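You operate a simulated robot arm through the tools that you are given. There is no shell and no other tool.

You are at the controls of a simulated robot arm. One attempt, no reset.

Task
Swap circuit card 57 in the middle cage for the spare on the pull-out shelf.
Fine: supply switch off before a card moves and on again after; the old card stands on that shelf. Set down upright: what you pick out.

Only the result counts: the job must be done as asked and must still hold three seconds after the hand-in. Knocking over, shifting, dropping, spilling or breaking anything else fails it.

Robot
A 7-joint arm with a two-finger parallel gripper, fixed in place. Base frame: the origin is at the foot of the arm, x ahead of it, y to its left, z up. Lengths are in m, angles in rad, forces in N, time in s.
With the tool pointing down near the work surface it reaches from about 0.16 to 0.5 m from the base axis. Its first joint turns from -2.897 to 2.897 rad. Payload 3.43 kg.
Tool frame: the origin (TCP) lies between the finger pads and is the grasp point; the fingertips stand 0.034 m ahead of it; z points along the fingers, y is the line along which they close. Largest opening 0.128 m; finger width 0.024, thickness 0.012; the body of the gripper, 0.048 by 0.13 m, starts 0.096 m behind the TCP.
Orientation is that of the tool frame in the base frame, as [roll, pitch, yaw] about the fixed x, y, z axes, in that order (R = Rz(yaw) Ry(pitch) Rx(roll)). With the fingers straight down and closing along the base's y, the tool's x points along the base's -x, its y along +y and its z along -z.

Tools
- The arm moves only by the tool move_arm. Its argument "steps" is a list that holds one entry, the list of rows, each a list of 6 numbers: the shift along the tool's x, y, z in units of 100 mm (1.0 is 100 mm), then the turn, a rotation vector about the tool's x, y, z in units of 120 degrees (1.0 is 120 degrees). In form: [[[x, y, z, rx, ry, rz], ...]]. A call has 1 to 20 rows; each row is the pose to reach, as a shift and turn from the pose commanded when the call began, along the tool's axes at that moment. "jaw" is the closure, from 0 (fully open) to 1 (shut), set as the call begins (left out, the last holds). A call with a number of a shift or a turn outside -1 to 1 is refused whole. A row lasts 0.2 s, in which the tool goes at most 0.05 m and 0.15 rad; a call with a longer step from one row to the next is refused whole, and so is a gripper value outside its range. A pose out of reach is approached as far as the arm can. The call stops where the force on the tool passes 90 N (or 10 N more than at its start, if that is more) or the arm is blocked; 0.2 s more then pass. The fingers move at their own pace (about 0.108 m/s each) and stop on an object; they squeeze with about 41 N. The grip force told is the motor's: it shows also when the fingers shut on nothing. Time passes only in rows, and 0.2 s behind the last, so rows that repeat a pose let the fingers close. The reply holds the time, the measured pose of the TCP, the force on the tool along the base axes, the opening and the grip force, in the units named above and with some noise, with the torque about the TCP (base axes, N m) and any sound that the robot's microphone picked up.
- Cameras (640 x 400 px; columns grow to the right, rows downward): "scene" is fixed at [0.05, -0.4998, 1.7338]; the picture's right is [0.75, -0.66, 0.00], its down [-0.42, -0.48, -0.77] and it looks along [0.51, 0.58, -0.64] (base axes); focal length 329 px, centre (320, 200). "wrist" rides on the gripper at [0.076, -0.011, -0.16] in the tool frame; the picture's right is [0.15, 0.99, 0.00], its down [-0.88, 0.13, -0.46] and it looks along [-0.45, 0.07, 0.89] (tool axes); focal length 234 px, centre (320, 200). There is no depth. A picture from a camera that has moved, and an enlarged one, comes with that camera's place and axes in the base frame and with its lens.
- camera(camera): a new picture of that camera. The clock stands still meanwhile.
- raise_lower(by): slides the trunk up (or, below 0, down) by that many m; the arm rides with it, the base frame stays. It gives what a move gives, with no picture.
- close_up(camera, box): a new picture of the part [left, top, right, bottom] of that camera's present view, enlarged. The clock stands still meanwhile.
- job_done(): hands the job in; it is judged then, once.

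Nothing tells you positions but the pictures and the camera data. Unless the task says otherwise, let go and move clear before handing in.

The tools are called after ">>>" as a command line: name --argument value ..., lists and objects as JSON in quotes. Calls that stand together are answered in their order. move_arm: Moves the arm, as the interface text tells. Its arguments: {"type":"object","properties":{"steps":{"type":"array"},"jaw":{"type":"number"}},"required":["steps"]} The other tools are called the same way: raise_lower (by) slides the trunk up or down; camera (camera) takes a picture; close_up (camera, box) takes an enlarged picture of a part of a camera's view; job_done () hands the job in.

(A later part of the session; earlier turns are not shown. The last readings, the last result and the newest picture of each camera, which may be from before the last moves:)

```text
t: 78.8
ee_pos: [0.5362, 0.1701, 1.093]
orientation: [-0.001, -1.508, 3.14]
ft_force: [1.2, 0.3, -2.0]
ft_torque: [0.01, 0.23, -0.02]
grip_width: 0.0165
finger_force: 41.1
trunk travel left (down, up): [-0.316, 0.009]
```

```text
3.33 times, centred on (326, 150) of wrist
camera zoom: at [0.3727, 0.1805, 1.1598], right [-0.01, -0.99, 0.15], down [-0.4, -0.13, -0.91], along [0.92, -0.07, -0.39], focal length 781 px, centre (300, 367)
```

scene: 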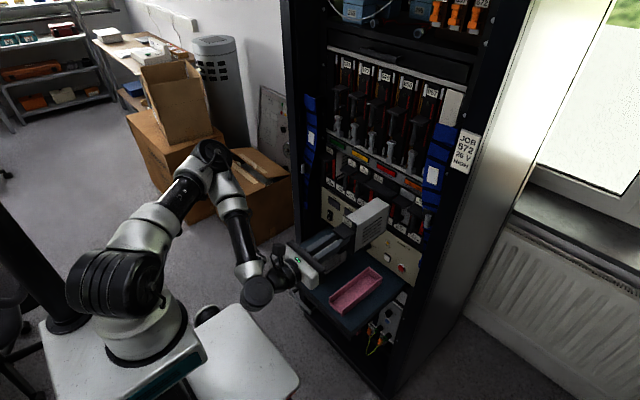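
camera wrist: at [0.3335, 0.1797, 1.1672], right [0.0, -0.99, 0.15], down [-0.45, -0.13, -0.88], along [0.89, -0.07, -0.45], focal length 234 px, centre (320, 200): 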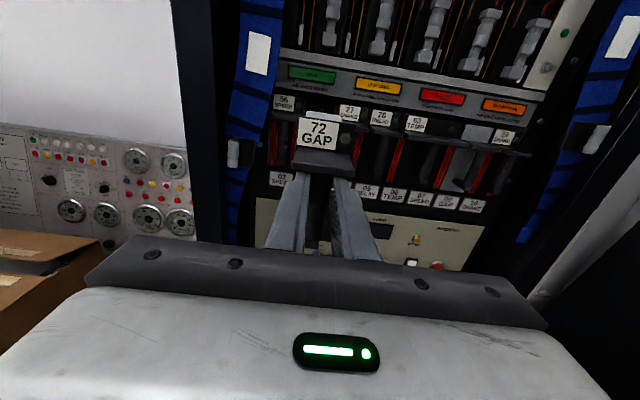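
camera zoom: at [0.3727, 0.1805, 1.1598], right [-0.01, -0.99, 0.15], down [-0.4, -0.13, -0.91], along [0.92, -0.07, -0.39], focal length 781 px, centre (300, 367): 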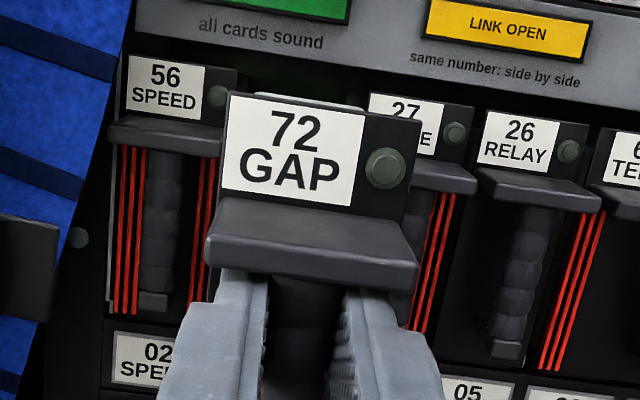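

The card is level again but about 2–3 mm too high relative to the slot line, having slipped about 4 mm back in the grip. I'll lower 2.3 mm, shift 0.7 mm left, and move forward horizontally to just before the slot mouth.

>>> move_arm --steps '[[[-0.023, -0.007, 0, 0, 0, 0], [-0.027, -0.007, 0.06, 0, 0, 0], [-0.031, -0.007, 0.12, 0, 0, 0], [-0.031, -0.007, 0.12, 0, 0, 0]]]'

>>> close_up --camera "scene" --box '[260, 130, 388, 210]'

>>> close_up --camera "scene" --box '[316, 150, 364, 180]'

>>> close_up --camera "wrist" --box '[230, 90, 422, 210]'

```text
t: 79.8
ee_pos: [0.5479, 0.1706, 1.0904]
orientation: [0.005, -1.507, 3.138]
ft_force: [-0.4, 0.2, -2.2]
ft_torque: [0.0, 0.21, -0.01]
grip_width: 0.0165
finger_force: 41.2
trunk travel left (down, up): [-0.316, 0.009]
```

```text
5.00 times, centred on (324, 170) of scene
camera zoom: at [0.05, -0.4998, 1.7338], right [0.75, -0.66, 0.0], down [-0.42, -0.48, -0.77], along [0.51, 0.58, -0.64], focal length 1644 px, centre (300, 350)
```

zoom: 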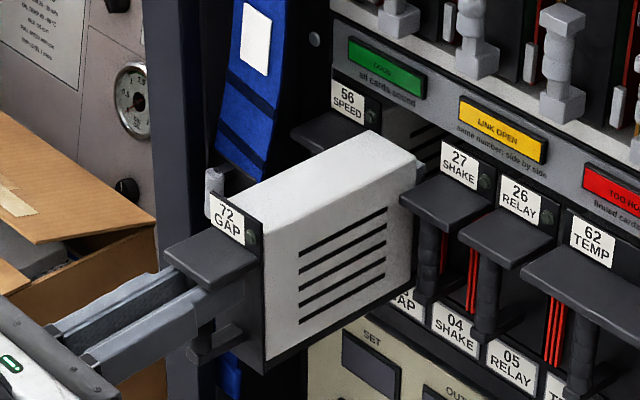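

```text
13.33 times, centred on (340, 165) of scene
camera zoom: at [0.05, -0.4998, 1.7338], right [0.75, -0.66, 0.0], down [-0.42, -0.48, -0.77], along [0.51, 0.58, -0.64], focal length 4384 px, centre (53, 667)
```

zoom: 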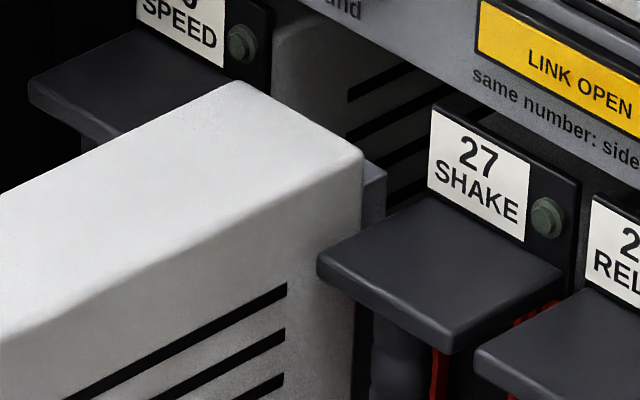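

```text
3.33 times, centred on (326, 150) of wrist
camera zoom: at [0.3848, 0.1814, 1.1567], right [-0.01, -0.99, 0.15], down [-0.4, -0.13, -0.91], along [0.92, -0.07, -0.39], focal length 781 px, centre (300, 367)
```

zoom: 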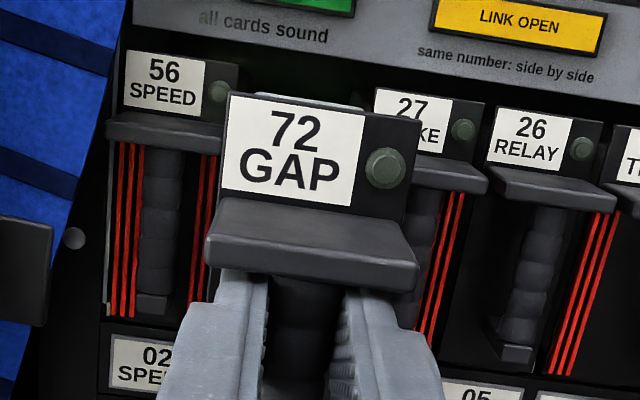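

The rear is now about level with where card 57 sat in the guides. I'll add 0.6 mm of height and creep forward in small increments, watching for first contact.

>>> move_arm --steps '[[[0.004, 0, 0.02, 0, 0, 0], [0.003, 0, 0.04, 0, 0, 0], [0.003, 0, 0.05, 0, 0, 0]]]'

```text
t: 80.6
ee_pos: [0.5529, 0.1717, 1.0906]
orientation: [0.003, -1.505, 3.14]
ft_force: [-0.5, -0.2, -2.4]
ft_torque: [0.0, 0.23, -0.03]
grip_width: 0.0166
finger_force: 41.1
trunk travel left (down, up): [-0.316, 0.009]
```

No contact yet. I'll continue.

>>> move_arm --steps '[[[-0.001, 0, 0.015, 0, 0, 0], [-0.002, 0, 0.03, 0, 0, 0], [-0.002, 0, 0.03, 0, 0, 0]]]'

>>> move_arm --steps '[[[-0.001, 0, 0.015, 0, 0, 0], [-0.002, 0, 0.03, 0, 0, 0], [-0.002, 0, 0.03, 0, 0, 0]]]'

```text
t: 81.4
ee_pos: [0.5551, 0.1721, 1.0906]
orientation: [0.006, -1.505, 3.137]
ft_force: [0.2, 0.7, -2.6]
ft_torque: [-0.02, 0.24, -0.01]
grip_width: 0.0165
finger_force: 41.3
trunk travel left (down, up): [-0.316, 0.009]
```

```text
t: 82.2
ee_pos: [0.5594, 0.1724, 1.0928]
orientation: [0.004, -1.505, 3.138]
ft_force: [0.1, -0.2, -2.9]
ft_torque: [0.0, 0.25, 0.02]
grip_width: 0.0164
finger_force: 40.5
trunk travel left (down, up): [-0.316, 0.009]
```

Still free. I'll continue in 3 mm increments.

>>> move_arm --steps '[[[-0.001, 0, 0.015, 0, 0, 0], [-0.002, 0, 0.03, 0, 0, 0], [-0.002, 0, 0.03, 0, 0, 0]]]'

```text
t: 83.0
ee_pos: [0.5629, 0.1715, 1.0916]
orientation: [0.003, -1.504, 3.138]
ft_force: [0.1, 0.0, -1.2]
ft_torque: [-0.02, 0.24, -0.01]
grip_width: 0.0163
finger_force: 40.9
trunk travel left (down, up): [-0.316, 0.009]
```

>>> move_arm --steps '[[[-0.001, 0, 0.015, 0, 0, 0], [-0.002, 0, 0.03, 0, 0, 0], [-0.002, 0, 0.03, 0, 0, 0]]]'

>>> close_up --camera "scene" --box '[316, 150, 364, 180]'

>>> close_up --camera "scene" --box '[316, 170, 364, 200]'

>>> close_up --camera "wrist" --box '[230, 90, 422, 210]'

```text
t: 83.8
ee_pos: [0.5639, 0.1716, 1.093]
orientation: [0.002, -1.505, 3.138]
ft_force: [0.5, 0.3, -3.3]
ft_torque: [-0.05, 0.25, -0.05]
grip_width: 0.0163
finger_force: 41.0
trunk travel left (down, up): [-0.316, 0.009]
```

```text
13.33 times, centred on (340, 165) of scene
camera zoom: at [0.05, -0.4998, 1.7338], right [0.75, -0.66, 0.0], down [-0.42, -0.48, -0.77], along [0.51, 0.58, -0.64], focal length 4384 px, centre (53, 667)
```

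zoom: 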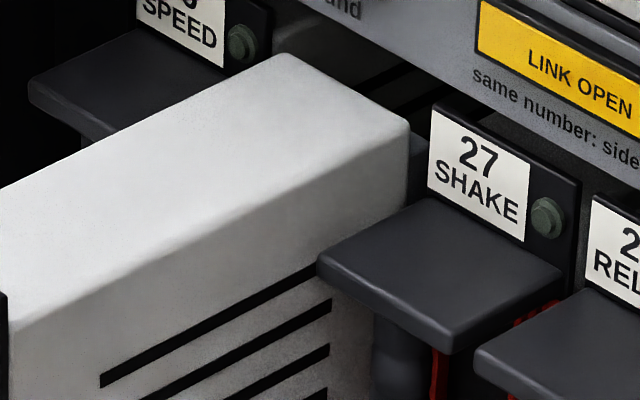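

```text
13.33 times, centred on (340, 185) of scene
camera zoom: at [0.05, -0.4998, 1.7338], right [0.75, -0.66, 0.0], down [-0.42, -0.48, -0.77], along [0.51, 0.58, -0.64], focal length 4384 px, centre (53, 400)
```

zoom: 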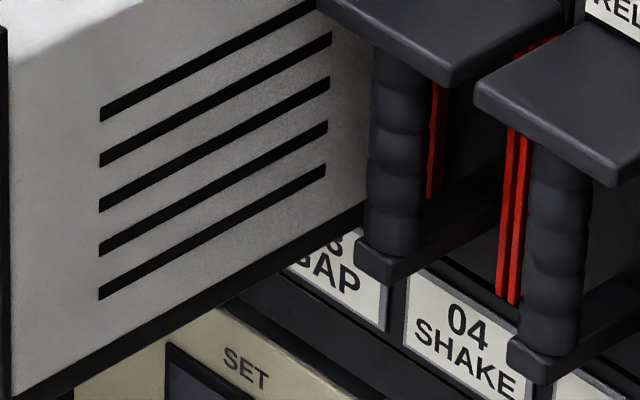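

```text
3.33 times, centred on (326, 150) of wrist
camera zoom: at [0.4016, 0.1818, 1.1581], right [-0.01, -0.99, 0.15], down [-0.4, -0.13, -0.91], along [0.92, -0.07, -0.39], focal length 781 px, centre (300, 367)
```

zoom: 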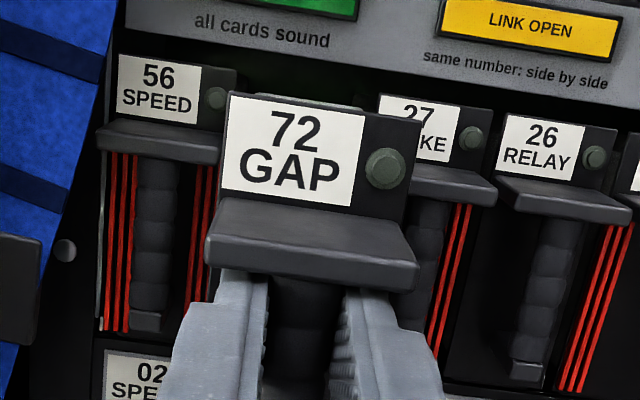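

It is entering without resistance. I'll continue in slightly larger steps, keeping the height.

>>> move_arm --steps '[[[-0.004, 0, 0.02, 0, 0, 0], [-0.007, 0, 0.04, 0, 0, 0], [-0.009, 0, 0.06, 0, 0, 0], [-0.009, 0, 0.06, 0, 0, 0]]]'

```text
t: 84.8
ee_pos: [0.5725, 0.1712, 1.0908]
orientation: [0.006, -1.508, 3.133]
ft_force: [0.5, 0.4, -1.9]
ft_torque: [-0.03, 0.18, 0.01]
grip_width: 0.0162
finger_force: 40.8
trunk travel left (down, up): [-0.316, 0.009]
```

>>> move_arm --steps '[[[-0.002, 0, 0.03, 0, 0, 0], [-0.004, 0, 0.06, 0, 0, 0], [-0.0065, 0, 0.1, 0, 0, 0], [-0.0065, 0, 0.1, 0, 0, 0]]]'

>>> close_up --camera "scene" --box '[290, 140, 370, 190]'

>>> close_up --camera "wrist" --box '[230, 90, 422, 210]'

```text
t: 85.8
ee_pos: [0.5822, 0.1727, 1.0911]
orientation: [0.002, -1.507, 3.137]
ft_force: [-0.9, -0.4, -2.3]
ft_torque: [-0.01, 0.23, 0.03]
grip_width: 0.0165
finger_force: 40.4
trunk travel left (down, up): [-0.316, 0.009]
```

```text
8.00 times, centred on (330, 165) of scene
camera zoom: at [0.05, -0.4998, 1.7338], right [0.75, -0.66, 0.0], down [-0.42, -0.48, -0.77], along [0.51, 0.58, -0.64], focal length 2631 px, centre (240, 480)
```

zoom: 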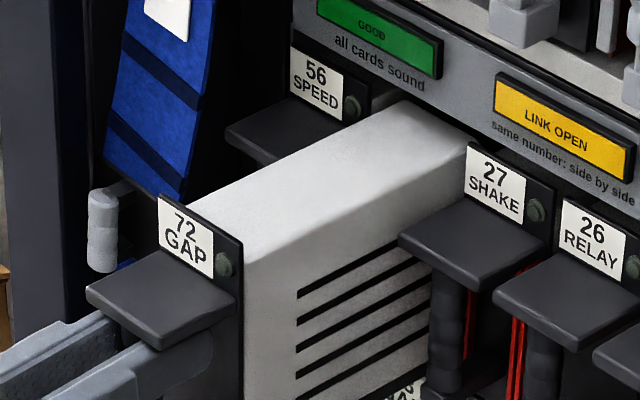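

```text
3.33 times, centred on (326, 150) of wrist
camera zoom: at [0.4179, 0.1818, 1.1576], right [-0.01, -0.99, 0.15], down [-0.4, -0.13, -0.91], along [0.92, -0.07, -0.39], focal length 781 px, centre (300, 367)
```

zoom: 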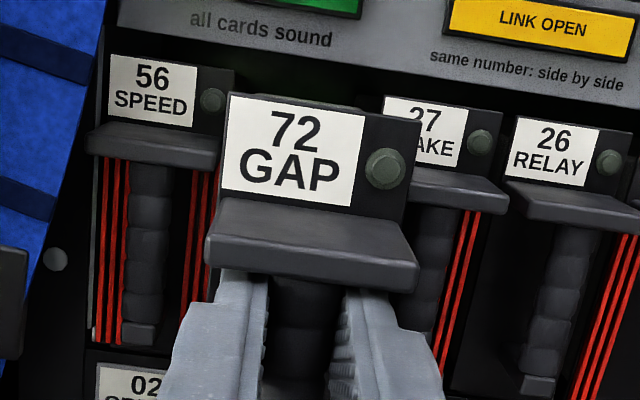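

It is inside the guides with no resistance. I'll continue inserting.

>>> move_arm --steps '[[[-0.003, 0, 0.05, 0, 0, 0], [-0.0065, 0, 0.1, 0, 0, 0], [-0.01, 0, 0.15, 0, 0, 0], [-0.013, 0, 0.2, 0, 0, 0], [-0.016, 0, 0.25, 0, 0, 0], [-0.016, 0, 0.25, 0, 0, 0]]]'

```text
t: 87.2
ee_pos: [0.6047, 0.1706, 1.0907]
orientation: [0.008, -1.506, 3.134]
ft_force: [0.0, 0.1, -1.6]
ft_torque: [0.03, 0.21, -0.01]
grip_width: 0.0163
finger_force: 40.9
trunk travel left (down, up): [-0.316, 0.009]
```

>>> move_arm --steps '[[[-0.003, 0, 0.05, 0, 0, 0], [-0.0065, 0, 0.1, 0, 0, 0], [-0.01, 0, 0.15, 0, 0, 0], [-0.013, 0, 0.2, 0, 0, 0], [-0.016, 0, 0.25, 0, 0, 0], [-0.02, 0, 0.3, 0, 0, 0], [-0.02, 0, 0.3, 0, 0, 0]]]'

>>> close_up --camera "scene" --box '[290, 140, 370, 190]'

>>> close_up --camera "wrist" --box '[230, 90, 422, 210]'

```text
t: 88.8
ee_pos: [0.6363, 0.1712, 1.0909]
orientation: [0.0, -1.507, 3.138]
ft_force: [0.4, 0.3, -1.9]
ft_torque: [0.01, 0.23, 0.01]
grip_width: 0.0165
finger_force: 40.7
trunk travel left (down, up): [-0.316, 0.009]
```

```text
8.00 times, centred on (330, 165) of scene
camera zoom: at [0.05, -0.4998, 1.7338], right [0.75, -0.66, 0.0], down [-0.42, -0.48, -0.77], along [0.51, 0.58, -0.64], focal length 2631 px, centre (240, 480)
```

zoom: 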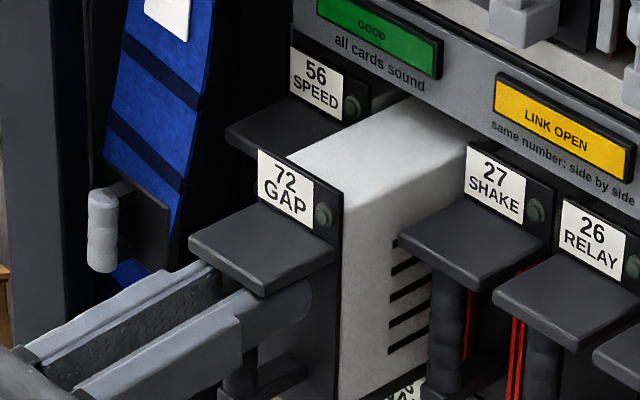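

```text
3.33 times, centred on (326, 150) of wrist
camera zoom: at [0.473, 0.1821, 1.1572], right [-0.01, -0.99, 0.15], down [-0.4, -0.13, -0.91], along [0.92, -0.07, -0.39], focal length 781 px, centre (300, 367)
```

zoom: 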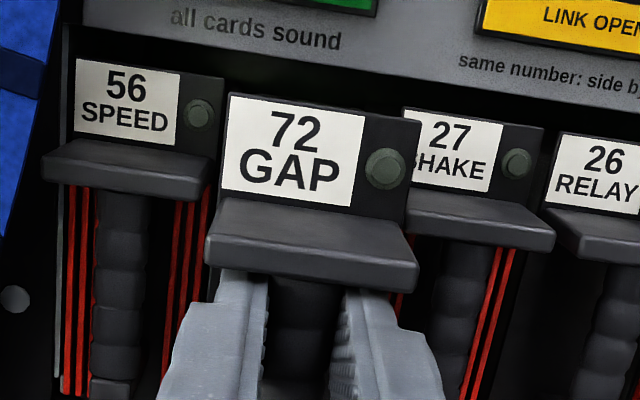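

No resistance so far. I'll continue with another 30 mm, then slow for the final seating.

>>> move_arm --steps '[[[-0.003, 0, 0.05, 0, 0, 0], [-0.0065, 0, 0.1, 0, 0, 0], [-0.01, 0, 0.15, 0, 0, 0], [-0.013, 0, 0.2, 0, 0, 0], [-0.016, 0, 0.25, 0, 0, 0], [-0.02, 0, 0.3, 0, 0, 0], [-0.02, 0, 0.3, 0, 0, 0]]]'

>>> close_up --camera "scene" --box '[290, 140, 370, 190]'

>>> close_up --camera "wrist" --box '[230, 90, 422, 210]'

```text
t: 90.4
ee_pos: [0.6668, 0.1714, 1.0898]
orientation: [0.005, -1.505, 3.136]
ft_force: [-0.5, -0.1, -2.8]
ft_torque: [-0.07, 0.25, 0.0]
grip_width: 0.0164
finger_force: 41.2
trunk travel left (down, up): [-0.316, 0.009]
```

```text
8.00 times, centred on (330, 165) of scene
camera zoom: at [0.05, -0.4998, 1.7338], right [0.75, -0.66, 0.0], down [-0.42, -0.48, -0.77], along [0.51, 0.58, -0.64], focal length 2631 px, centre (240, 480)
```

zoom: 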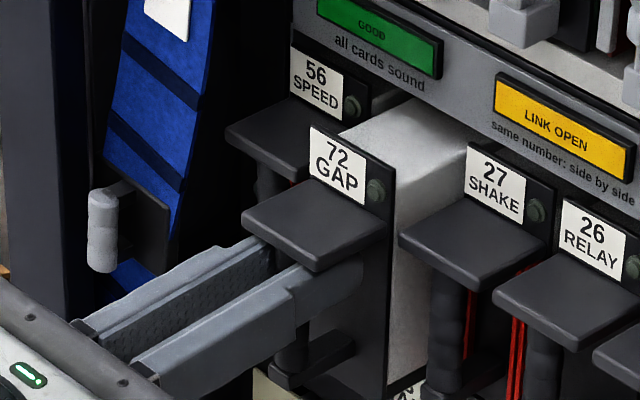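

```text
3.33 times, centred on (326, 150) of wrist
camera zoom: at [0.5023, 0.1816, 1.1564], right [-0.01, -0.99, 0.15], down [-0.4, -0.13, -0.91], along [0.92, -0.07, -0.39], focal length 781 px, centre (300, 367)
```

zoom: 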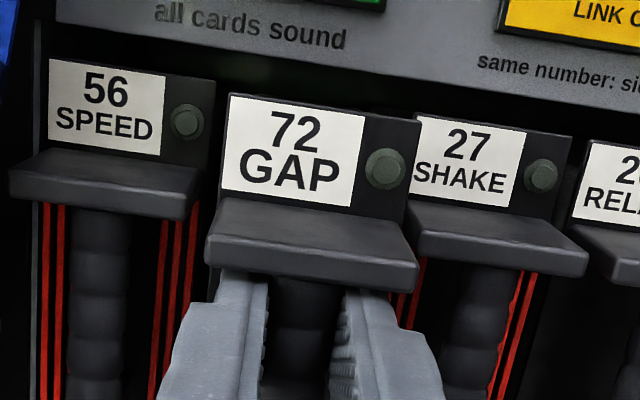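

Aligned well with its neighbours. I'll push in the next 25 mm gently.

>>> move_arm --steps '[[[-0.003, 0, 0.05, 0, 0, 0], [-0.0065, 0, 0.1, 0, 0, 0], [-0.01, 0, 0.15, 0, 0, 0], [-0.013, 0, 0.2, 0, 0, 0], [-0.016, 0, 0.25, 0, 0, 0], [-0.016, 0, 0.25, 0, 0, 0]]]'

>>> close_up --camera "scene" --box '[300, 145, 380, 195]'

>>> close_up --camera "wrist" --box '[230, 90, 422, 210]'

```text
t: 91.8
ee_pos: [0.6912, 0.1713, 1.0909]
orientation: [0.004, -1.507, 3.135]
ft_force: [0.4, -0.7, -2.8]
ft_torque: [0.02, 0.25, 0.03]
grip_width: 0.0165
finger_force: 41.1
trunk travel left (down, up): [-0.316, 0.009]
```

```text
8.00 times, centred on (340, 170) of scene
camera zoom: at [0.05, -0.4998, 1.7338], right [0.75, -0.66, 0.0], down [-0.42, -0.48, -0.77], along [0.51, 0.58, -0.64], focal length 2631 px, centre (160, 440)
```

zoom: 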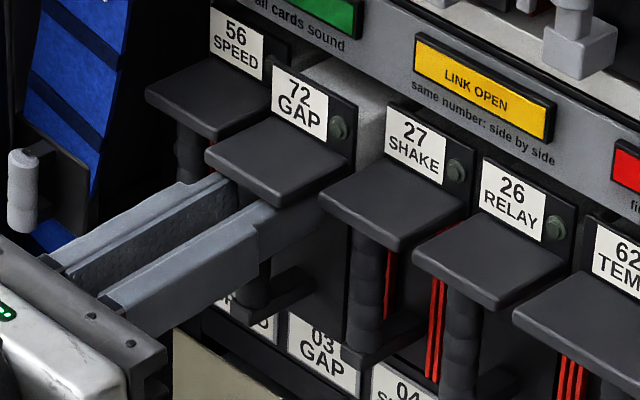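

```text
3.33 times, centred on (326, 150) of wrist
camera zoom: at [0.5274, 0.1818, 1.157], right [-0.01, -0.99, 0.15], down [-0.4, -0.13, -0.91], along [0.92, -0.07, -0.39], focal length 781 px, centre (300, 367)
```

zoom: 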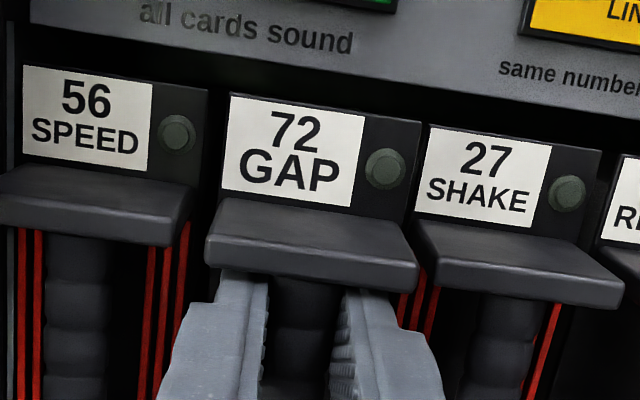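

About 14 mm to go to be flush. I'll continue in smaller steps for the connector.

>>> move_arm --steps '[[[-0.002, 0, 0.03, 0, 0, 0], [-0.004, 0, 0.06, 0, 0, 0], [-0.0055, 0, 0.08, 0, 0, 0], [-0.0055, 0, 0.08, 0, 0, 0]]]'

```text
t: 92.8
ee_pos: [0.7, 0.1717, 1.0924]
orientation: [0.006, -1.506, 3.136]
ft_force: [-0.5, 0.0, -2.7]
ft_torque: [0.03, 0.21, 0.0]
grip_width: 0.0166
finger_force: 41.1
trunk travel left (down, up): [-0.316, 0.009]
```

>>> move_arm --steps '[[[-0.001, 0, 0.015, 0, 0, 0], [-0.002, 0, 0.03, 0, 0, 0], [-0.003, 0, 0.045, 0, 0, 0], [-0.003, 0, 0.045, 0, 0, 0]]]'

>>> close_up --camera "scene" --box '[300, 145, 380, 195]'

>>> close_up --camera "wrist" --box '[230, 90, 422, 210]'

```text
t: 93.8
ee_pos: [0.7037, 0.1704, 1.091]
orientation: [0.004, -1.507, 3.137]
ft_force: [-3.8, 0.6, -1.6]
ft_torque: [0.0, 0.56, 0.02]
grip_width: 0.016
finger_force: 40.9
trunk travel left (down, up): [-0.316, 0.009]
```

```text
8.00 times, centred on (340, 170) of scene
camera zoom: at [0.05, -0.4998, 1.7338], right [0.75, -0.66, 0.0], down [-0.42, -0.48, -0.77], along [0.51, 0.58, -0.64], focal length 2631 px, centre (160, 440)
```

zoom: 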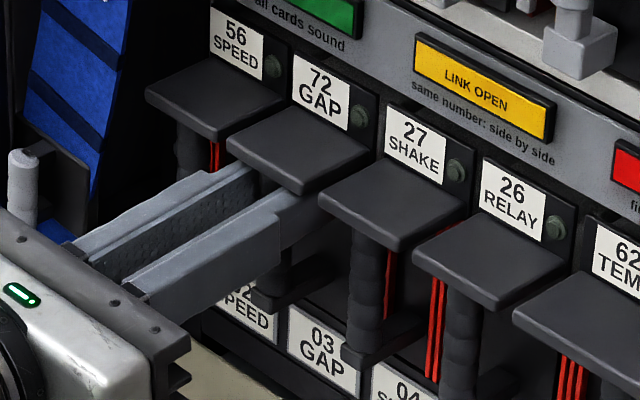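

```text
3.33 times, centred on (326, 150) of wrist
camera zoom: at [0.5398, 0.1818, 1.1574], right [-0.01, -0.99, 0.15], down [-0.4, -0.13, -0.91], along [0.92, -0.07, -0.39], focal length 781 px, centre (300, 367)
```

zoom: 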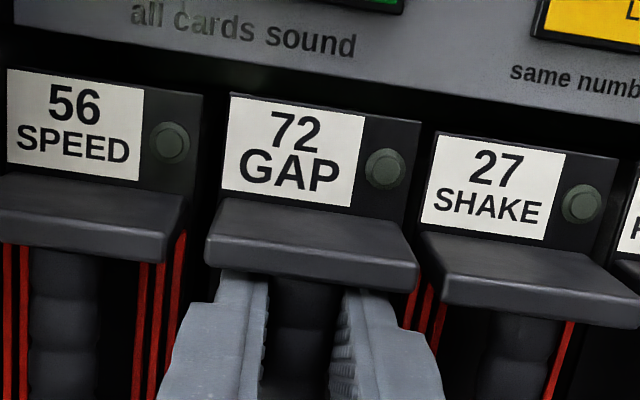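

The card is nearly flush but sits about 2 mm higher than its neighbours, hanging in the guide. I'll lower it about 2 mm to match before the final push.

>>> move_arm --steps '[[[-0.007, 0, 0, 0, 0, 0], [-0.014, 0, 0, 0, 0, 0], [-0.02, 0, 0, 0, 0, 0], [-0.02, 0, 0, 0, 0, 0]]]'

>>> close_up --camera "wrist" --box '[230, 90, 422, 210]'

>>> close_up --camera "scene" --box '[320, 150, 368, 180]'

```text
t: 94.8
ee_pos: [0.7036, 0.1709, 1.0894]
orientation: [-0.001, -1.506, -3.139]
ft_force: [-3.5, 0.3, -1.4]
ft_torque: [0.03, 0.39, 0.01]
grip_width: 0.0165
finger_force: 40.8
trunk travel left (down, up): [-0.316, 0.009]
```

```text
3.33 times, centred on (326, 150) of wrist
camera zoom: at [0.5398, 0.1814, 1.1556], right [-0.01, -0.99, 0.15], down [-0.4, -0.13, -0.91], along [0.92, -0.07, -0.39], focal length 781 px, centre (300, 367)
```

zoom: 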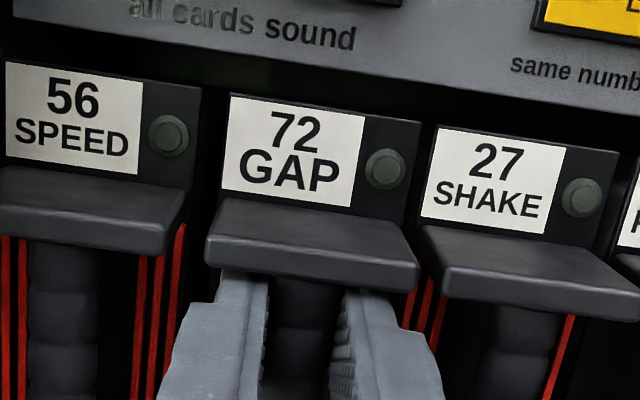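

```text
13.33 times, centred on (344, 165) of scene
camera zoom: at [0.05, -0.4998, 1.7338], right [0.75, -0.66, 0.0], down [-0.42, -0.48, -0.77], along [0.51, 0.58, -0.64], focal length 4384 px, centre (0, 667)
```

zoom: 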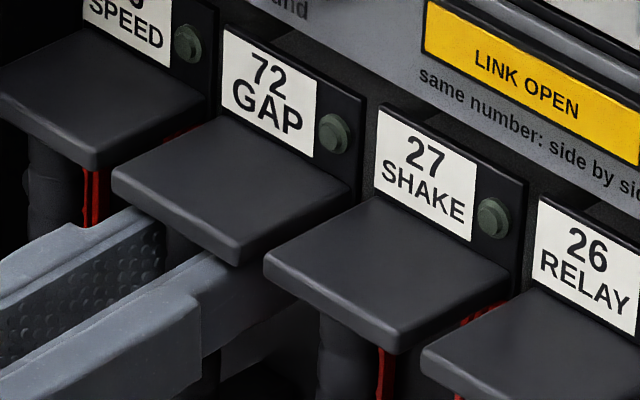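

Height now matches the neighbours. I'll do the final push in 1 mm steps, watching the force.

>>> move_arm --steps '[[[-0.0007, 0, 0.01, 0, 0, 0], [-0.0013, 0, 0.02, 0, 0, 0], [-0.0013, 0, 0.02, 0, 0, 0]]]'

>>> close_up --camera "scene" --box '[320, 150, 368, 180]'

>>> close_up --camera "wrist" --box '[230, 90, 422, 210]'

```text
t: 95.6
ee_pos: [0.7055, 0.1701, 1.0889]
orientation: [0.0, -1.507, 3.141]
ft_force: [-4.9, 0.0, -0.4]
ft_torque: [0.01, 0.19, 0.05]
grip_width: 0.0168
finger_force: 41.1
trunk travel left (down, up): [-0.316, 0.009]
```

```text
13.33 times, centred on (344, 165) of scene
camera zoom: at [0.05, -0.4998, 1.7338], right [0.75, -0.66, 0.0], down [-0.42, -0.48, -0.77], along [0.51, 0.58, -0.64], focal length 4384 px, centre (0, 667)
```

zoom: 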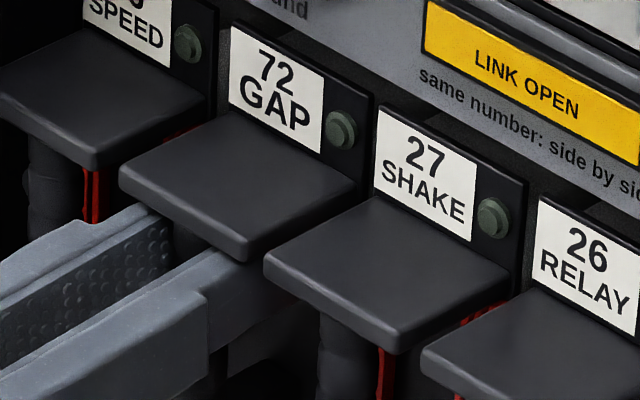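

```text
3.33 times, centred on (326, 150) of wrist
camera zoom: at [0.5425, 0.1815, 1.1555], right [-0.01, -0.99, 0.15], down [-0.4, -0.13, -0.91], along [0.92, -0.07, -0.39], focal length 781 px, centre (300, 367)
```

zoom: 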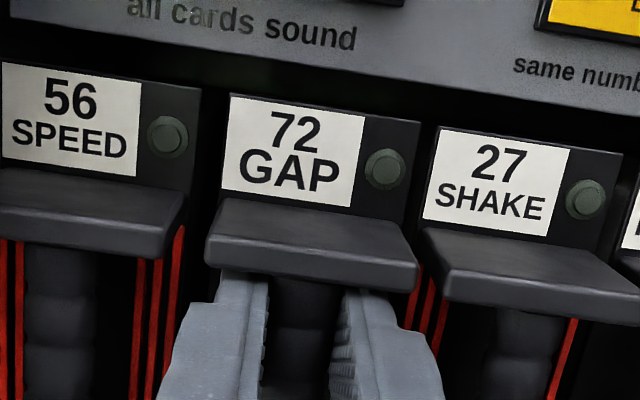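

It is about flush with only 5 N so far. I'll push a bit further to find the firm stop.

>>> move_arm --steps '[[[-0.0007, 0, 0.01, 0, 0, 0], [-0.0013, 0, 0.02, 0, 0, 0], [-0.0013, 0, 0.02, 0, 0, 0]]]'

>>> close_up --camera "scene" --box '[320, 150, 368, 180]'

```text
t: 96.4
ee_pos: [0.7085, 0.1708, 1.0891]
orientation: [0.003, -1.506, 3.139]
ft_force: [-7.3, -0.4, -0.3]
ft_torque: [0.0, -0.28, 0.03]
grip_width: 0.0165
finger_force: 40.9
trunk travel left (down, up): [-0.316, 0.009]
```

```text
13.33 times, centred on (344, 165) of scene
camera zoom: at [0.05, -0.4998, 1.7338], right [0.75, -0.66, 0.0], down [-0.42, -0.48, -0.77], along [0.51, 0.58, -0.64], focal length 4384 px, centre (0, 667)
```

zoom: 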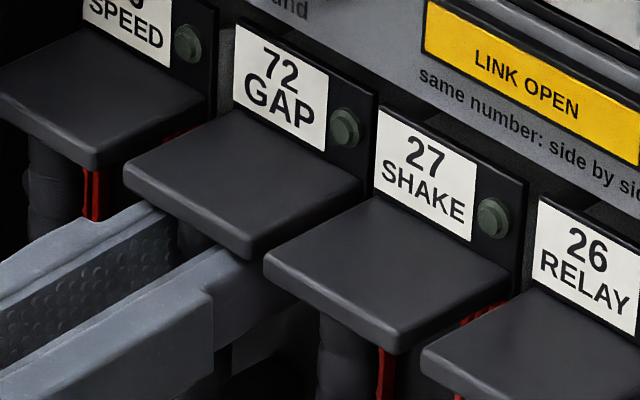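

Only 7 N so far. I'll check the depth against the neighbours before pushing any more.

>>> close_up --camera "wrist" --box '[230, 100, 422, 220]'

>>> close_up --camera "wrist" --box '[270, 108, 382, 178]'

>>> close_up --camera "scene" --box '[328, 148, 360, 168]'

>>> close_up --camera "scene" --box '[324, 168, 372, 198]'

```text
3.33 times, centred on (326, 160) of wrist
camera zoom: at [0.544, 0.1814, 1.1556], right [-0.01, -0.99, 0.15], down [-0.4, -0.13, -0.91], along [0.92, -0.07, -0.39], focal length 781 px, centre (300, 333)
```

zoom: 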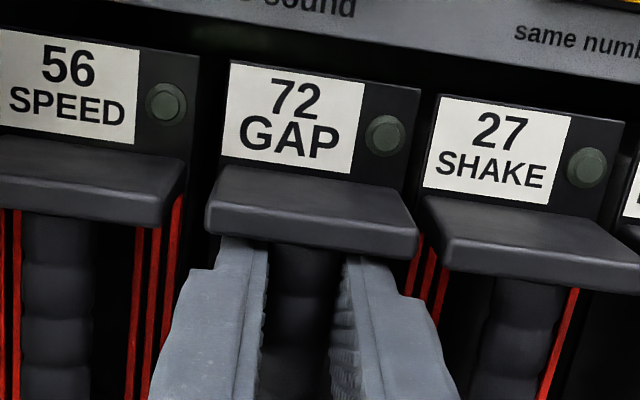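

```text
5.71 times, centred on (326, 143) of wrist
camera zoom: at [0.544, 0.1814, 1.1556], right [-0.01, -0.99, 0.15], down [-0.4, -0.13, -0.91], along [0.92, -0.07, -0.39], focal length 1338 px, centre (286, 526)
```

zoom: 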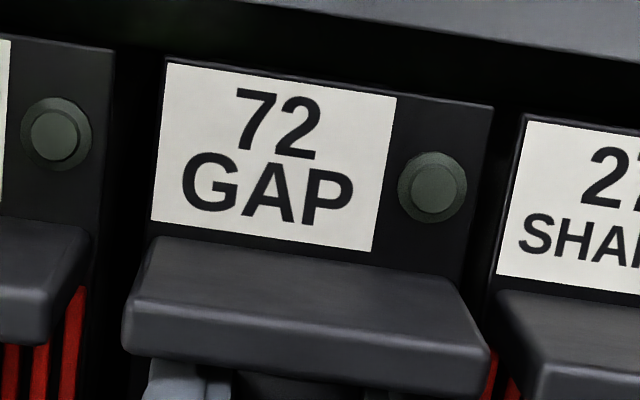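

```text
16.00 times, centred on (344, 158) of scene
camera zoom: at [0.05, -0.4998, 1.7338], right [0.75, -0.66, 0.0], down [-0.42, -0.48, -0.77], along [0.51, 0.58, -0.64], focal length 5261 px, centre (-64, 872)
```

zoom: 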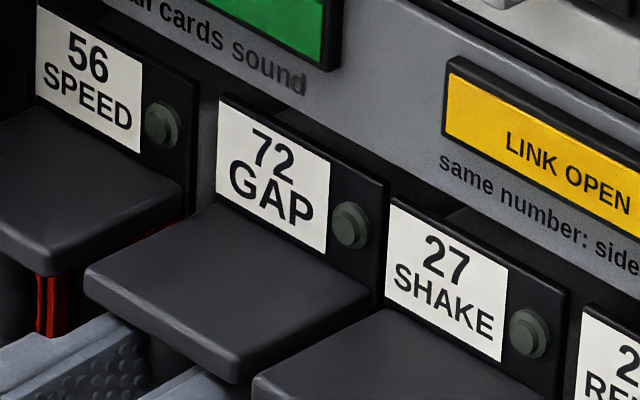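

```text
13.33 times, centred on (348, 183) of scene
camera zoom: at [0.05, -0.4998, 1.7338], right [0.75, -0.66, 0.0], down [-0.42, -0.48, -0.77], along [0.51, 0.58, -0.64], focal length 4384 px, centre (-53, 427)
```

zoom: 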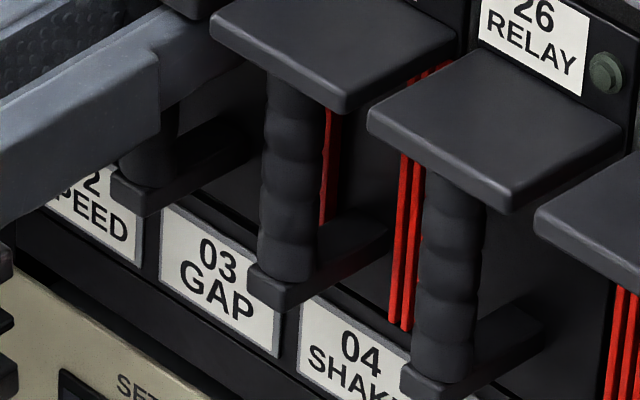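

Card 72 matches its neighbours in height and tilt and is about flush. I'll probe another 1.5 mm to see whether there is a firm stop.

>>> move_arm --steps '[[[-0.0005, 0, 0.0075, 0, 0, 0], [-0.001, 0, 0.015, 0, 0, 0], [-0.001, 0, 0.015, 0, 0, 0]]]'

>>> close_up --camera "scene" --box '[328, 148, 360, 168]'

```text
t: 97.2
ee_pos: [0.7079, 0.1715, 1.0889]
orientation: [0.004, -1.506, 3.136]
ft_force: [-25.0, -4.1, -2.9]
ft_torque: [0.05, -0.42, -0.06]
grip_width: 0.0164
finger_force: 41.1
trunk travel left (down, up): [-0.316, 0.009]
```

```text
16.00 times, centred on (344, 158) of scene
camera zoom: at [0.05, -0.4998, 1.7338], right [0.75, -0.66, 0.0], down [-0.42, -0.48, -0.77], along [0.51, 0.58, -0.64], focal length 5261 px, centre (-64, 872)
```

zoom: 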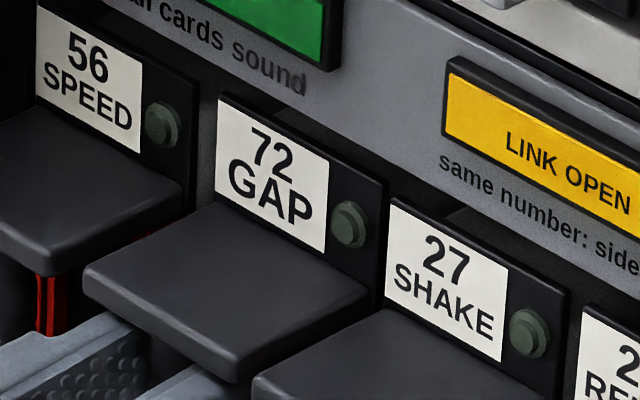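

A firm stop at 25 N with no further motion means card 72 is fully seated. I'll relieve the push, then open the fingers.

>>> move_arm --steps '[[[0.001, 0, -0.008, 0, 0, 0], [0.001, 0, -0.015, 0, 0, 0], [0.001, 0, -0.015, 0, 0, 0]]]'

>>> move_arm --steps '[[[0, 0, 0, 0, 0, 0], [0, 0, 0, 0, 0, 0], [0, 0, 0, 0, 0, 0]]]' --jaw 0.69

>>> close_up --camera "scene" --box '[328, 148, 360, 168]'

>>> close_up --camera "wrist" --box '[230, 100, 422, 220]'

```text
t: 98.0
ee_pos: [0.7087, 0.1704, 1.0894]
orientation: [0.0, -1.506, -3.141]
ft_force: [-13.1, -1.7, -4.1]
ft_torque: [0.04, 0.39, -0.01]
grip_width: 0.0164
finger_force: 40.9
trunk travel left (down, up): [-0.316, 0.009]
```

```text
t: 98.8
ee_pos: [0.708, 0.1709, 1.0892]
orientation: [-0.004, -1.506, -3.14]
ft_force: [-0.2, 1.2, -0.3]
ft_torque: [0.01, -0.01, 0.0]
grip_width: 0.0399
finger_force: 0.2
trunk travel left (down, up): [-0.316, 0.009]
```

```text
16.00 times, centred on (344, 158) of scene
camera zoom: at [0.05, -0.4998, 1.7338], right [0.75, -0.66, 0.0], down [-0.42, -0.48, -0.77], along [0.51, 0.58, -0.64], focal length 5261 px, centre (-64, 872)
```

zoom: 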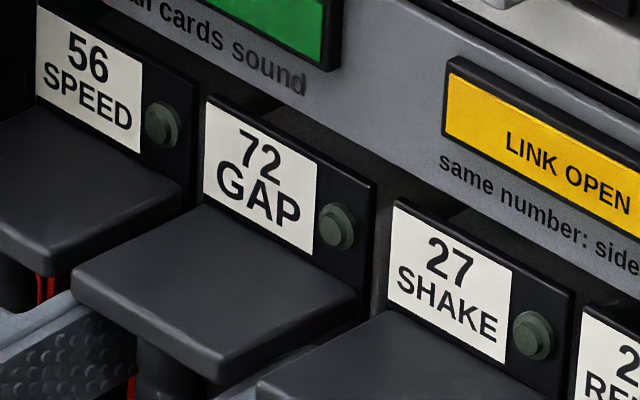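

```text
3.33 times, centred on (326, 160) of wrist
camera zoom: at [0.5448, 0.1817, 1.1556], right [-0.01, -0.99, 0.15], down [-0.4, -0.13, -0.91], along [0.92, -0.07, -0.39], focal length 781 px, centre (300, 333)
```

zoom: 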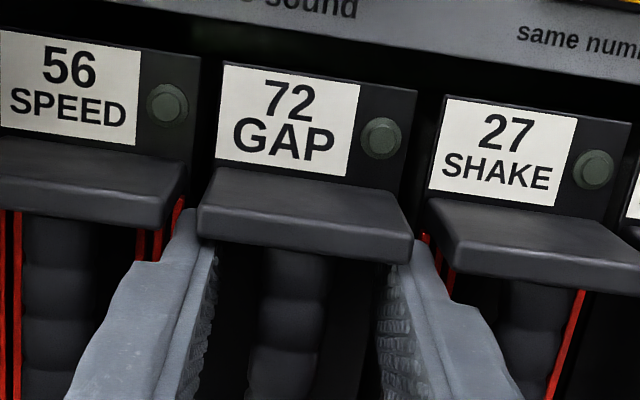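

The fingers are open and card 72 eased back slightly. The tips may be touching the faceplate edges, so I'll withdraw straight back and inspect.

>>> move_arm --steps '[[[0.003, 0, -0.05, 0, 0, 0], [0.0065, 0, -0.1, 0, 0, 0], [0.016, 0, -0.25, 0, 0, 0], [0.03, 0, -0.45, 0, 0, 0], [0.045, 0, -0.7, 0, 0, 0], [0.058, 0, -0.9, 0, 0, 0], [0.058, 0, -0.9, 0, 0, 0]]]'

>>> close_up --camera "scene" --box '[320, 150, 368, 180]'

>>> close_up --camera "wrist" --box '[220, 60, 412, 180]'

>>> camera --camera "scene"

```text
t: 100.4
ee_pos: [0.6177, 0.1717, 1.0904]
orientation: [0.002, -1.506, -3.141]
ft_force: [-1.0, -0.2, -0.2]
ft_torque: [-0.01, 0.03, -0.01]
grip_width: 0.0397
finger_force: 0.0
trunk travel left (down, up): [-0.316, 0.009]
```

```text
13.33 times, centred on (344, 165) of scene
camera zoom: at [0.05, -0.4998, 1.7338], right [0.75, -0.66, 0.0], down [-0.42, -0.48, -0.77], along [0.51, 0.58, -0.64], focal length 4384 px, centre (0, 667)
```

zoom: 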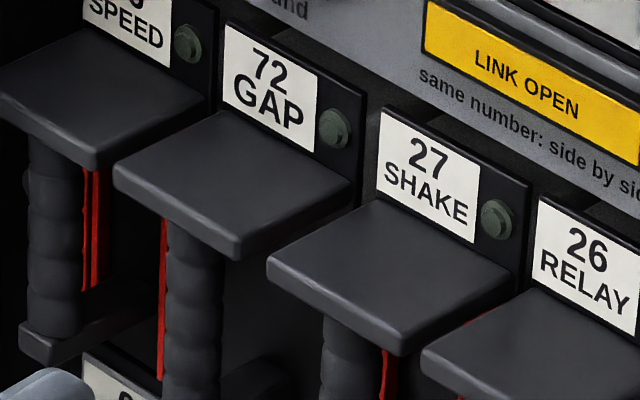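

```text
3.33 times, centred on (316, 120) of wrist
camera zoom: at [0.4542, 0.182, 1.1546], right [-0.01, -0.99, 0.15], down [-0.4, -0.13, -0.91], along [0.92, -0.07, -0.39], focal length 781 px, centre (333, 467)
```

zoom: 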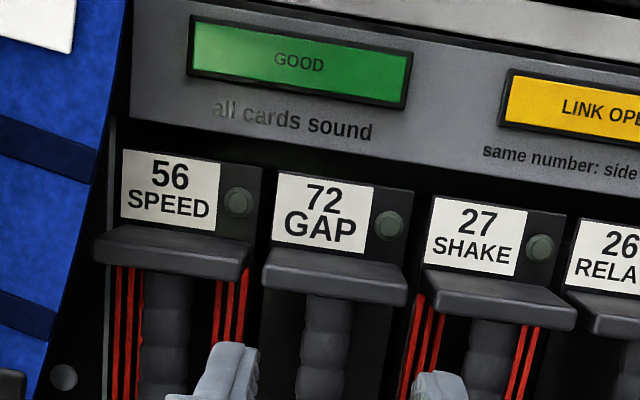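

```text
taken
```

scene: 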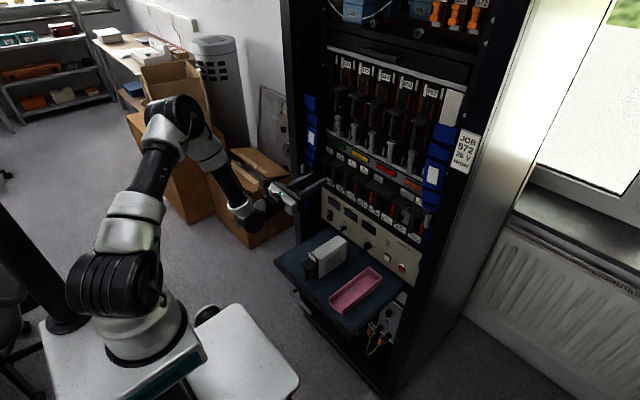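

Card 72 now rests exactly where card 57 was, and 57 stands on the shelf. Card 27 beside it shows about 1 mm of sideways play in its slot, still seated. Next I'll level the tool, close the jaw and go to the supply switch to turn it on.

>>> move_arm --steps '[[[0.005, 0, -0.1, 0, 0, 0], [0.01, -0.1, -0.25, 0, -0.01, 0], [0.015, -0.25, -0.45, 0, -0.02, 0], [0.02, -0.4, -0.45, 0, -0.0306, 0], [0.02, -0.48, -0.45, 0, -0.0306, 0], [0.02, -0.48, -0.45, 0, -0.0306, 0]]]' --jaw 1.0

>>> raise_lower --by -0.26

>>> camera --camera "wrist"

>>> close_up --camera "scene" --box '[260, 180, 388, 260]'

```text
t: 101.8
ee_pos: [0.5735, 0.2195, 1.0876]
orientation: [-0.698, -1.57, -2.445]
ft_force: [0.0, 0.1, -0.2]
ft_torque: [0.03, 0.01, -0.02]
grip_width: 0.0
finger_force: 33.0
trunk travel left (down, up): [-0.316, 0.009]
```

```text
t: 104.4
ee_pos: [0.5721, 0.2182, 0.8276]
orientation: [-2.935, -1.571, -0.209]
ft_force: [-0.6, 0.6, -0.5]
ft_torque: [-0.02, -0.05, 0.05]
grip_width: 0.0002
finger_force: 32.9
trunk travel left (down, up): [-0.056, 0.269]
```

```text
taken
camera wrist: at [0.4139, 0.2291, 0.9038], right [0.0, -0.99, 0.15], down [-0.46, -0.13, -0.88], along [0.89, -0.07, -0.45], focal length 234 px, centre (320, 200)
```

wrist: 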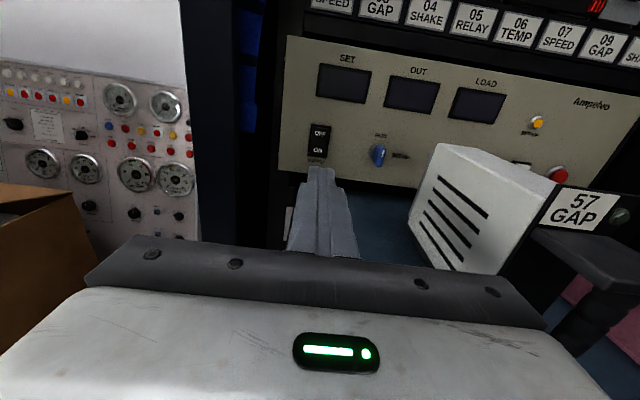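

```text
5.00 times, centred on (324, 220) of scene
camera zoom: at [0.05, -0.4998, 1.7338], right [0.75, -0.66, 0.0], down [-0.42, -0.48, -0.77], along [0.51, 0.58, -0.64], focal length 1644 px, centre (300, 100)
```

zoom: 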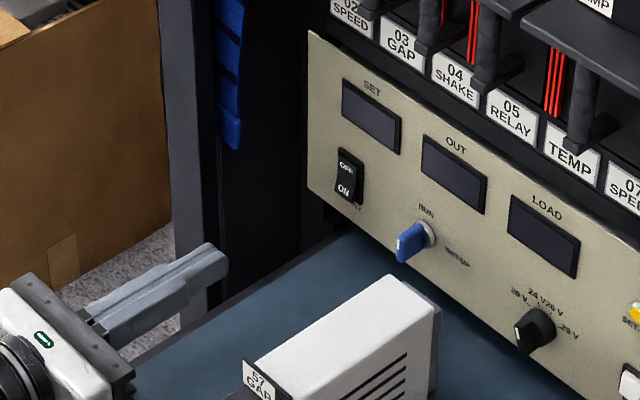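

The tool is at z 0.828, in front of the switch and well clear of card 57. I'll zoom in on the switch to place the press on its lower ON half.

>>> close_up --camera "wrist" --box '[280, 115, 360, 165]'

>>> close_up --camera "scene" --box '[312, 203, 344, 223]'

```text
8.00 times, centred on (320, 140) of wrist
camera zoom: at [0.4139, 0.2291, 0.9038], right [0.0, -0.99, 0.15], down [-0.46, -0.13, -0.88], along [0.89, -0.07, -0.45], focal length 1873 px, centre (320, 680)
```

zoom: 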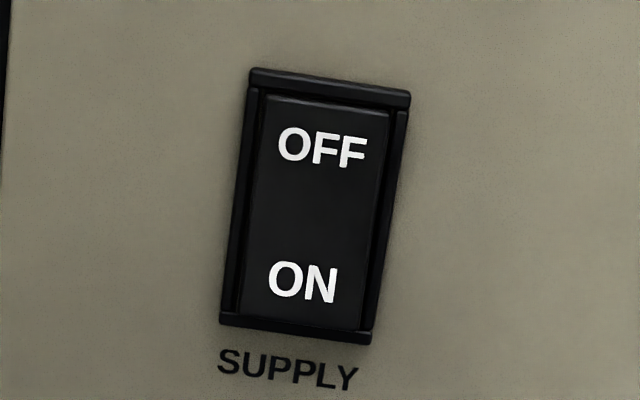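

```text
16.00 times, centred on (328, 213) of scene
camera zoom: at [0.05, -0.4998, 1.7338], right [0.75, -0.66, 0.0], down [-0.42, -0.48, -0.77], along [0.51, 0.58, -0.64], focal length 5261 px, centre (192, -8)
```

zoom: 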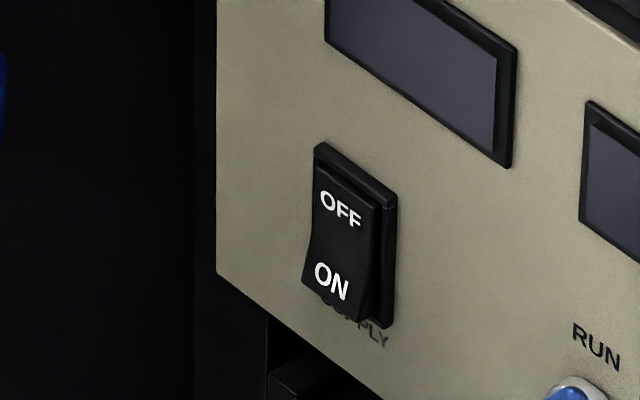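

The switch centre is at about y 0.218, z 0.829, so I'll press at z about 0.8185 on the ON half. First I'll approach to about 10 mm away.

>>> move_arm --steps '[[[-0.05, 0, 0.1, 0, 0, 0], [-0.09, 0, 0.3, 0, 0, 0], [-0.09, 0, 0.6, 0, 0, 0], [-0.09, 0, 0.85, 0, 0, 0], [-0.09, 0, 1.0, 0, 0, 0], [-0.09, 0, 1.0, 0, 0, 0]]]'

>>> move_arm --steps '[[[0, 0, 0.1, 0, 0, 0], [0, 0, 0.2, 0, 0, 0], [0, 0, 0.2, 0, 0, 0]]]'

>>> close_up --camera "scene" --box '[312, 203, 344, 223]'

>>> close_up --camera "wrist" --box '[272, 130, 368, 190]'

```text
t: 105.8
ee_pos: [0.6717, 0.2161, 0.8203]
orientation: [1.48, -1.571, 1.661]
ft_force: [-0.1, -0.4, 0.0]
ft_torque: [-0.04, 0.01, -0.02]
grip_width: 0.0
finger_force: 32.7
trunk travel left (down, up): [-0.056, 0.269]
```

```text
t: 106.6
ee_pos: [0.6931, 0.2167, 0.8187]
orientation: [0.406, -1.57, 2.737]
ft_force: [-0.8, -0.1, 0.8]
ft_torque: [0.04, 0.0, 0.01]
grip_width: 0.0001
finger_force: 32.6
trunk travel left (down, up): [-0.056, 0.269]
```

```text
16.00 times, centred on (328, 213) of scene
camera zoom: at [0.05, -0.4998, 1.7338], right [0.75, -0.66, 0.0], down [-0.42, -0.48, -0.77], along [0.51, 0.58, -0.64], focal length 5261 px, centre (192, -8)
```

zoom: 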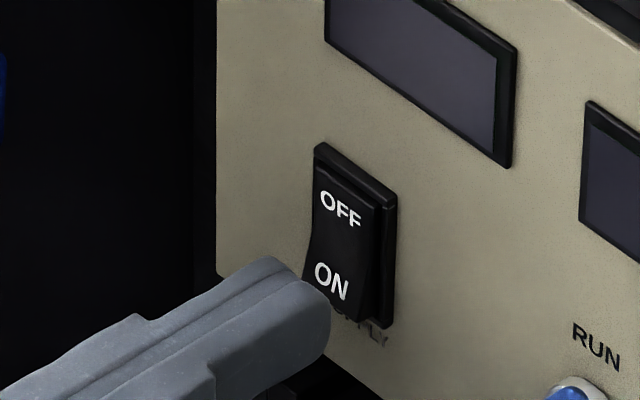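

```text
6.67 times, centred on (320, 160) of wrist
camera zoom: at [0.533, 0.2272, 0.8958], right [0.0, -0.99, 0.15], down [-0.46, -0.13, -0.88], along [0.89, -0.07, -0.45], focal length 1561 px, centre (320, 467)
```

zoom: 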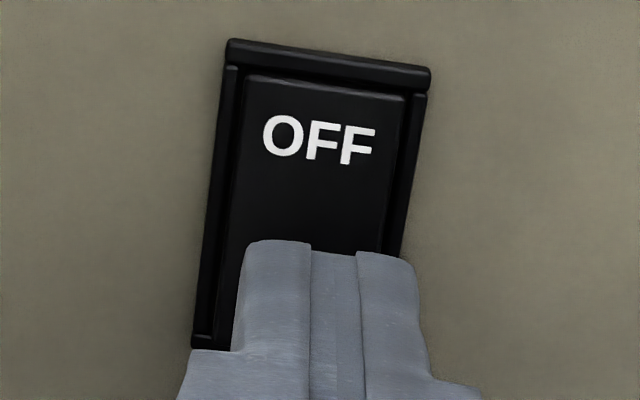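

Nicely placed on the ON half, with a 2 mm sideways correction to make. I'll press in small steps.

>>> move_arm --steps '[[[0, -0.02, 0.02, 0, 0, 0], [0, -0.02, 0.04, 0, 0, 0], [0, -0.02, 0.06, 0, 0, 0], [0, -0.02, 0.08, 0, 0, 0]]]'

>>> close_up --camera "scene" --box '[312, 203, 344, 223]'

```text
t: 107.6
ee_pos: [0.7016, 0.2195, 0.8193]
orientation: [0.412, -1.57, 2.73]
ft_force: [0.1, 0.3, 0.6]
ft_torque: [-0.01, 0.01, 0.0]
grip_width: 0.0004
finger_force: 33.4
trunk travel left (down, up): [-0.056, 0.269]
```

```text
16.00 times, centred on (328, 213) of scene
camera zoom: at [0.05, -0.4998, 1.7338], right [0.75, -0.66, 0.0], down [-0.42, -0.48, -0.77], along [0.51, 0.58, -0.64], focal length 5261 px, centre (192, -8)
```

zoom: 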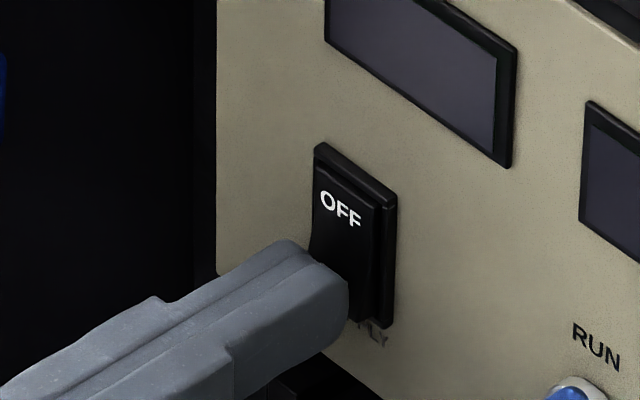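

>>> move_arm --steps '[[[0, 0, 0.012, 0, 0, 0], [0, 0, 0.024, 0, 0, 0], [0, 0, 0.036, 0, 0, 0], [0, 0, 0.045, 0, 0, 0]]]'

>>> close_up --camera "scene" --box '[312, 203, 344, 223]'

```text
t: 108.6
ee_pos: [0.7055, 0.2205, 0.8191]
orientation: [3.018, -1.571, 0.123]
ft_force: [-12.9, 0.1, -1.5]
ft_torque: [0.09, -0.1, -0.01]
grip_width: 0.0002
finger_force: 33.4
trunk travel left (down, up): [-0.056, 0.269]
```

```text
16.00 times, centred on (328, 213) of scene
camera zoom: at [0.05, -0.4998, 1.7338], right [0.75, -0.66, 0.0], down [-0.42, -0.48, -0.77], along [0.51, 0.58, -0.64], focal length 5261 px, centre (192, -8)
```

zoom: 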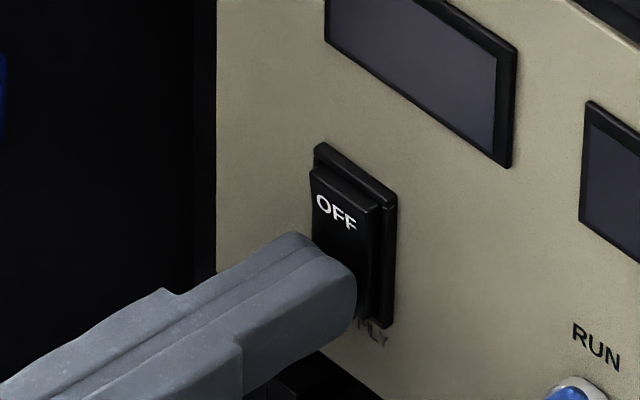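

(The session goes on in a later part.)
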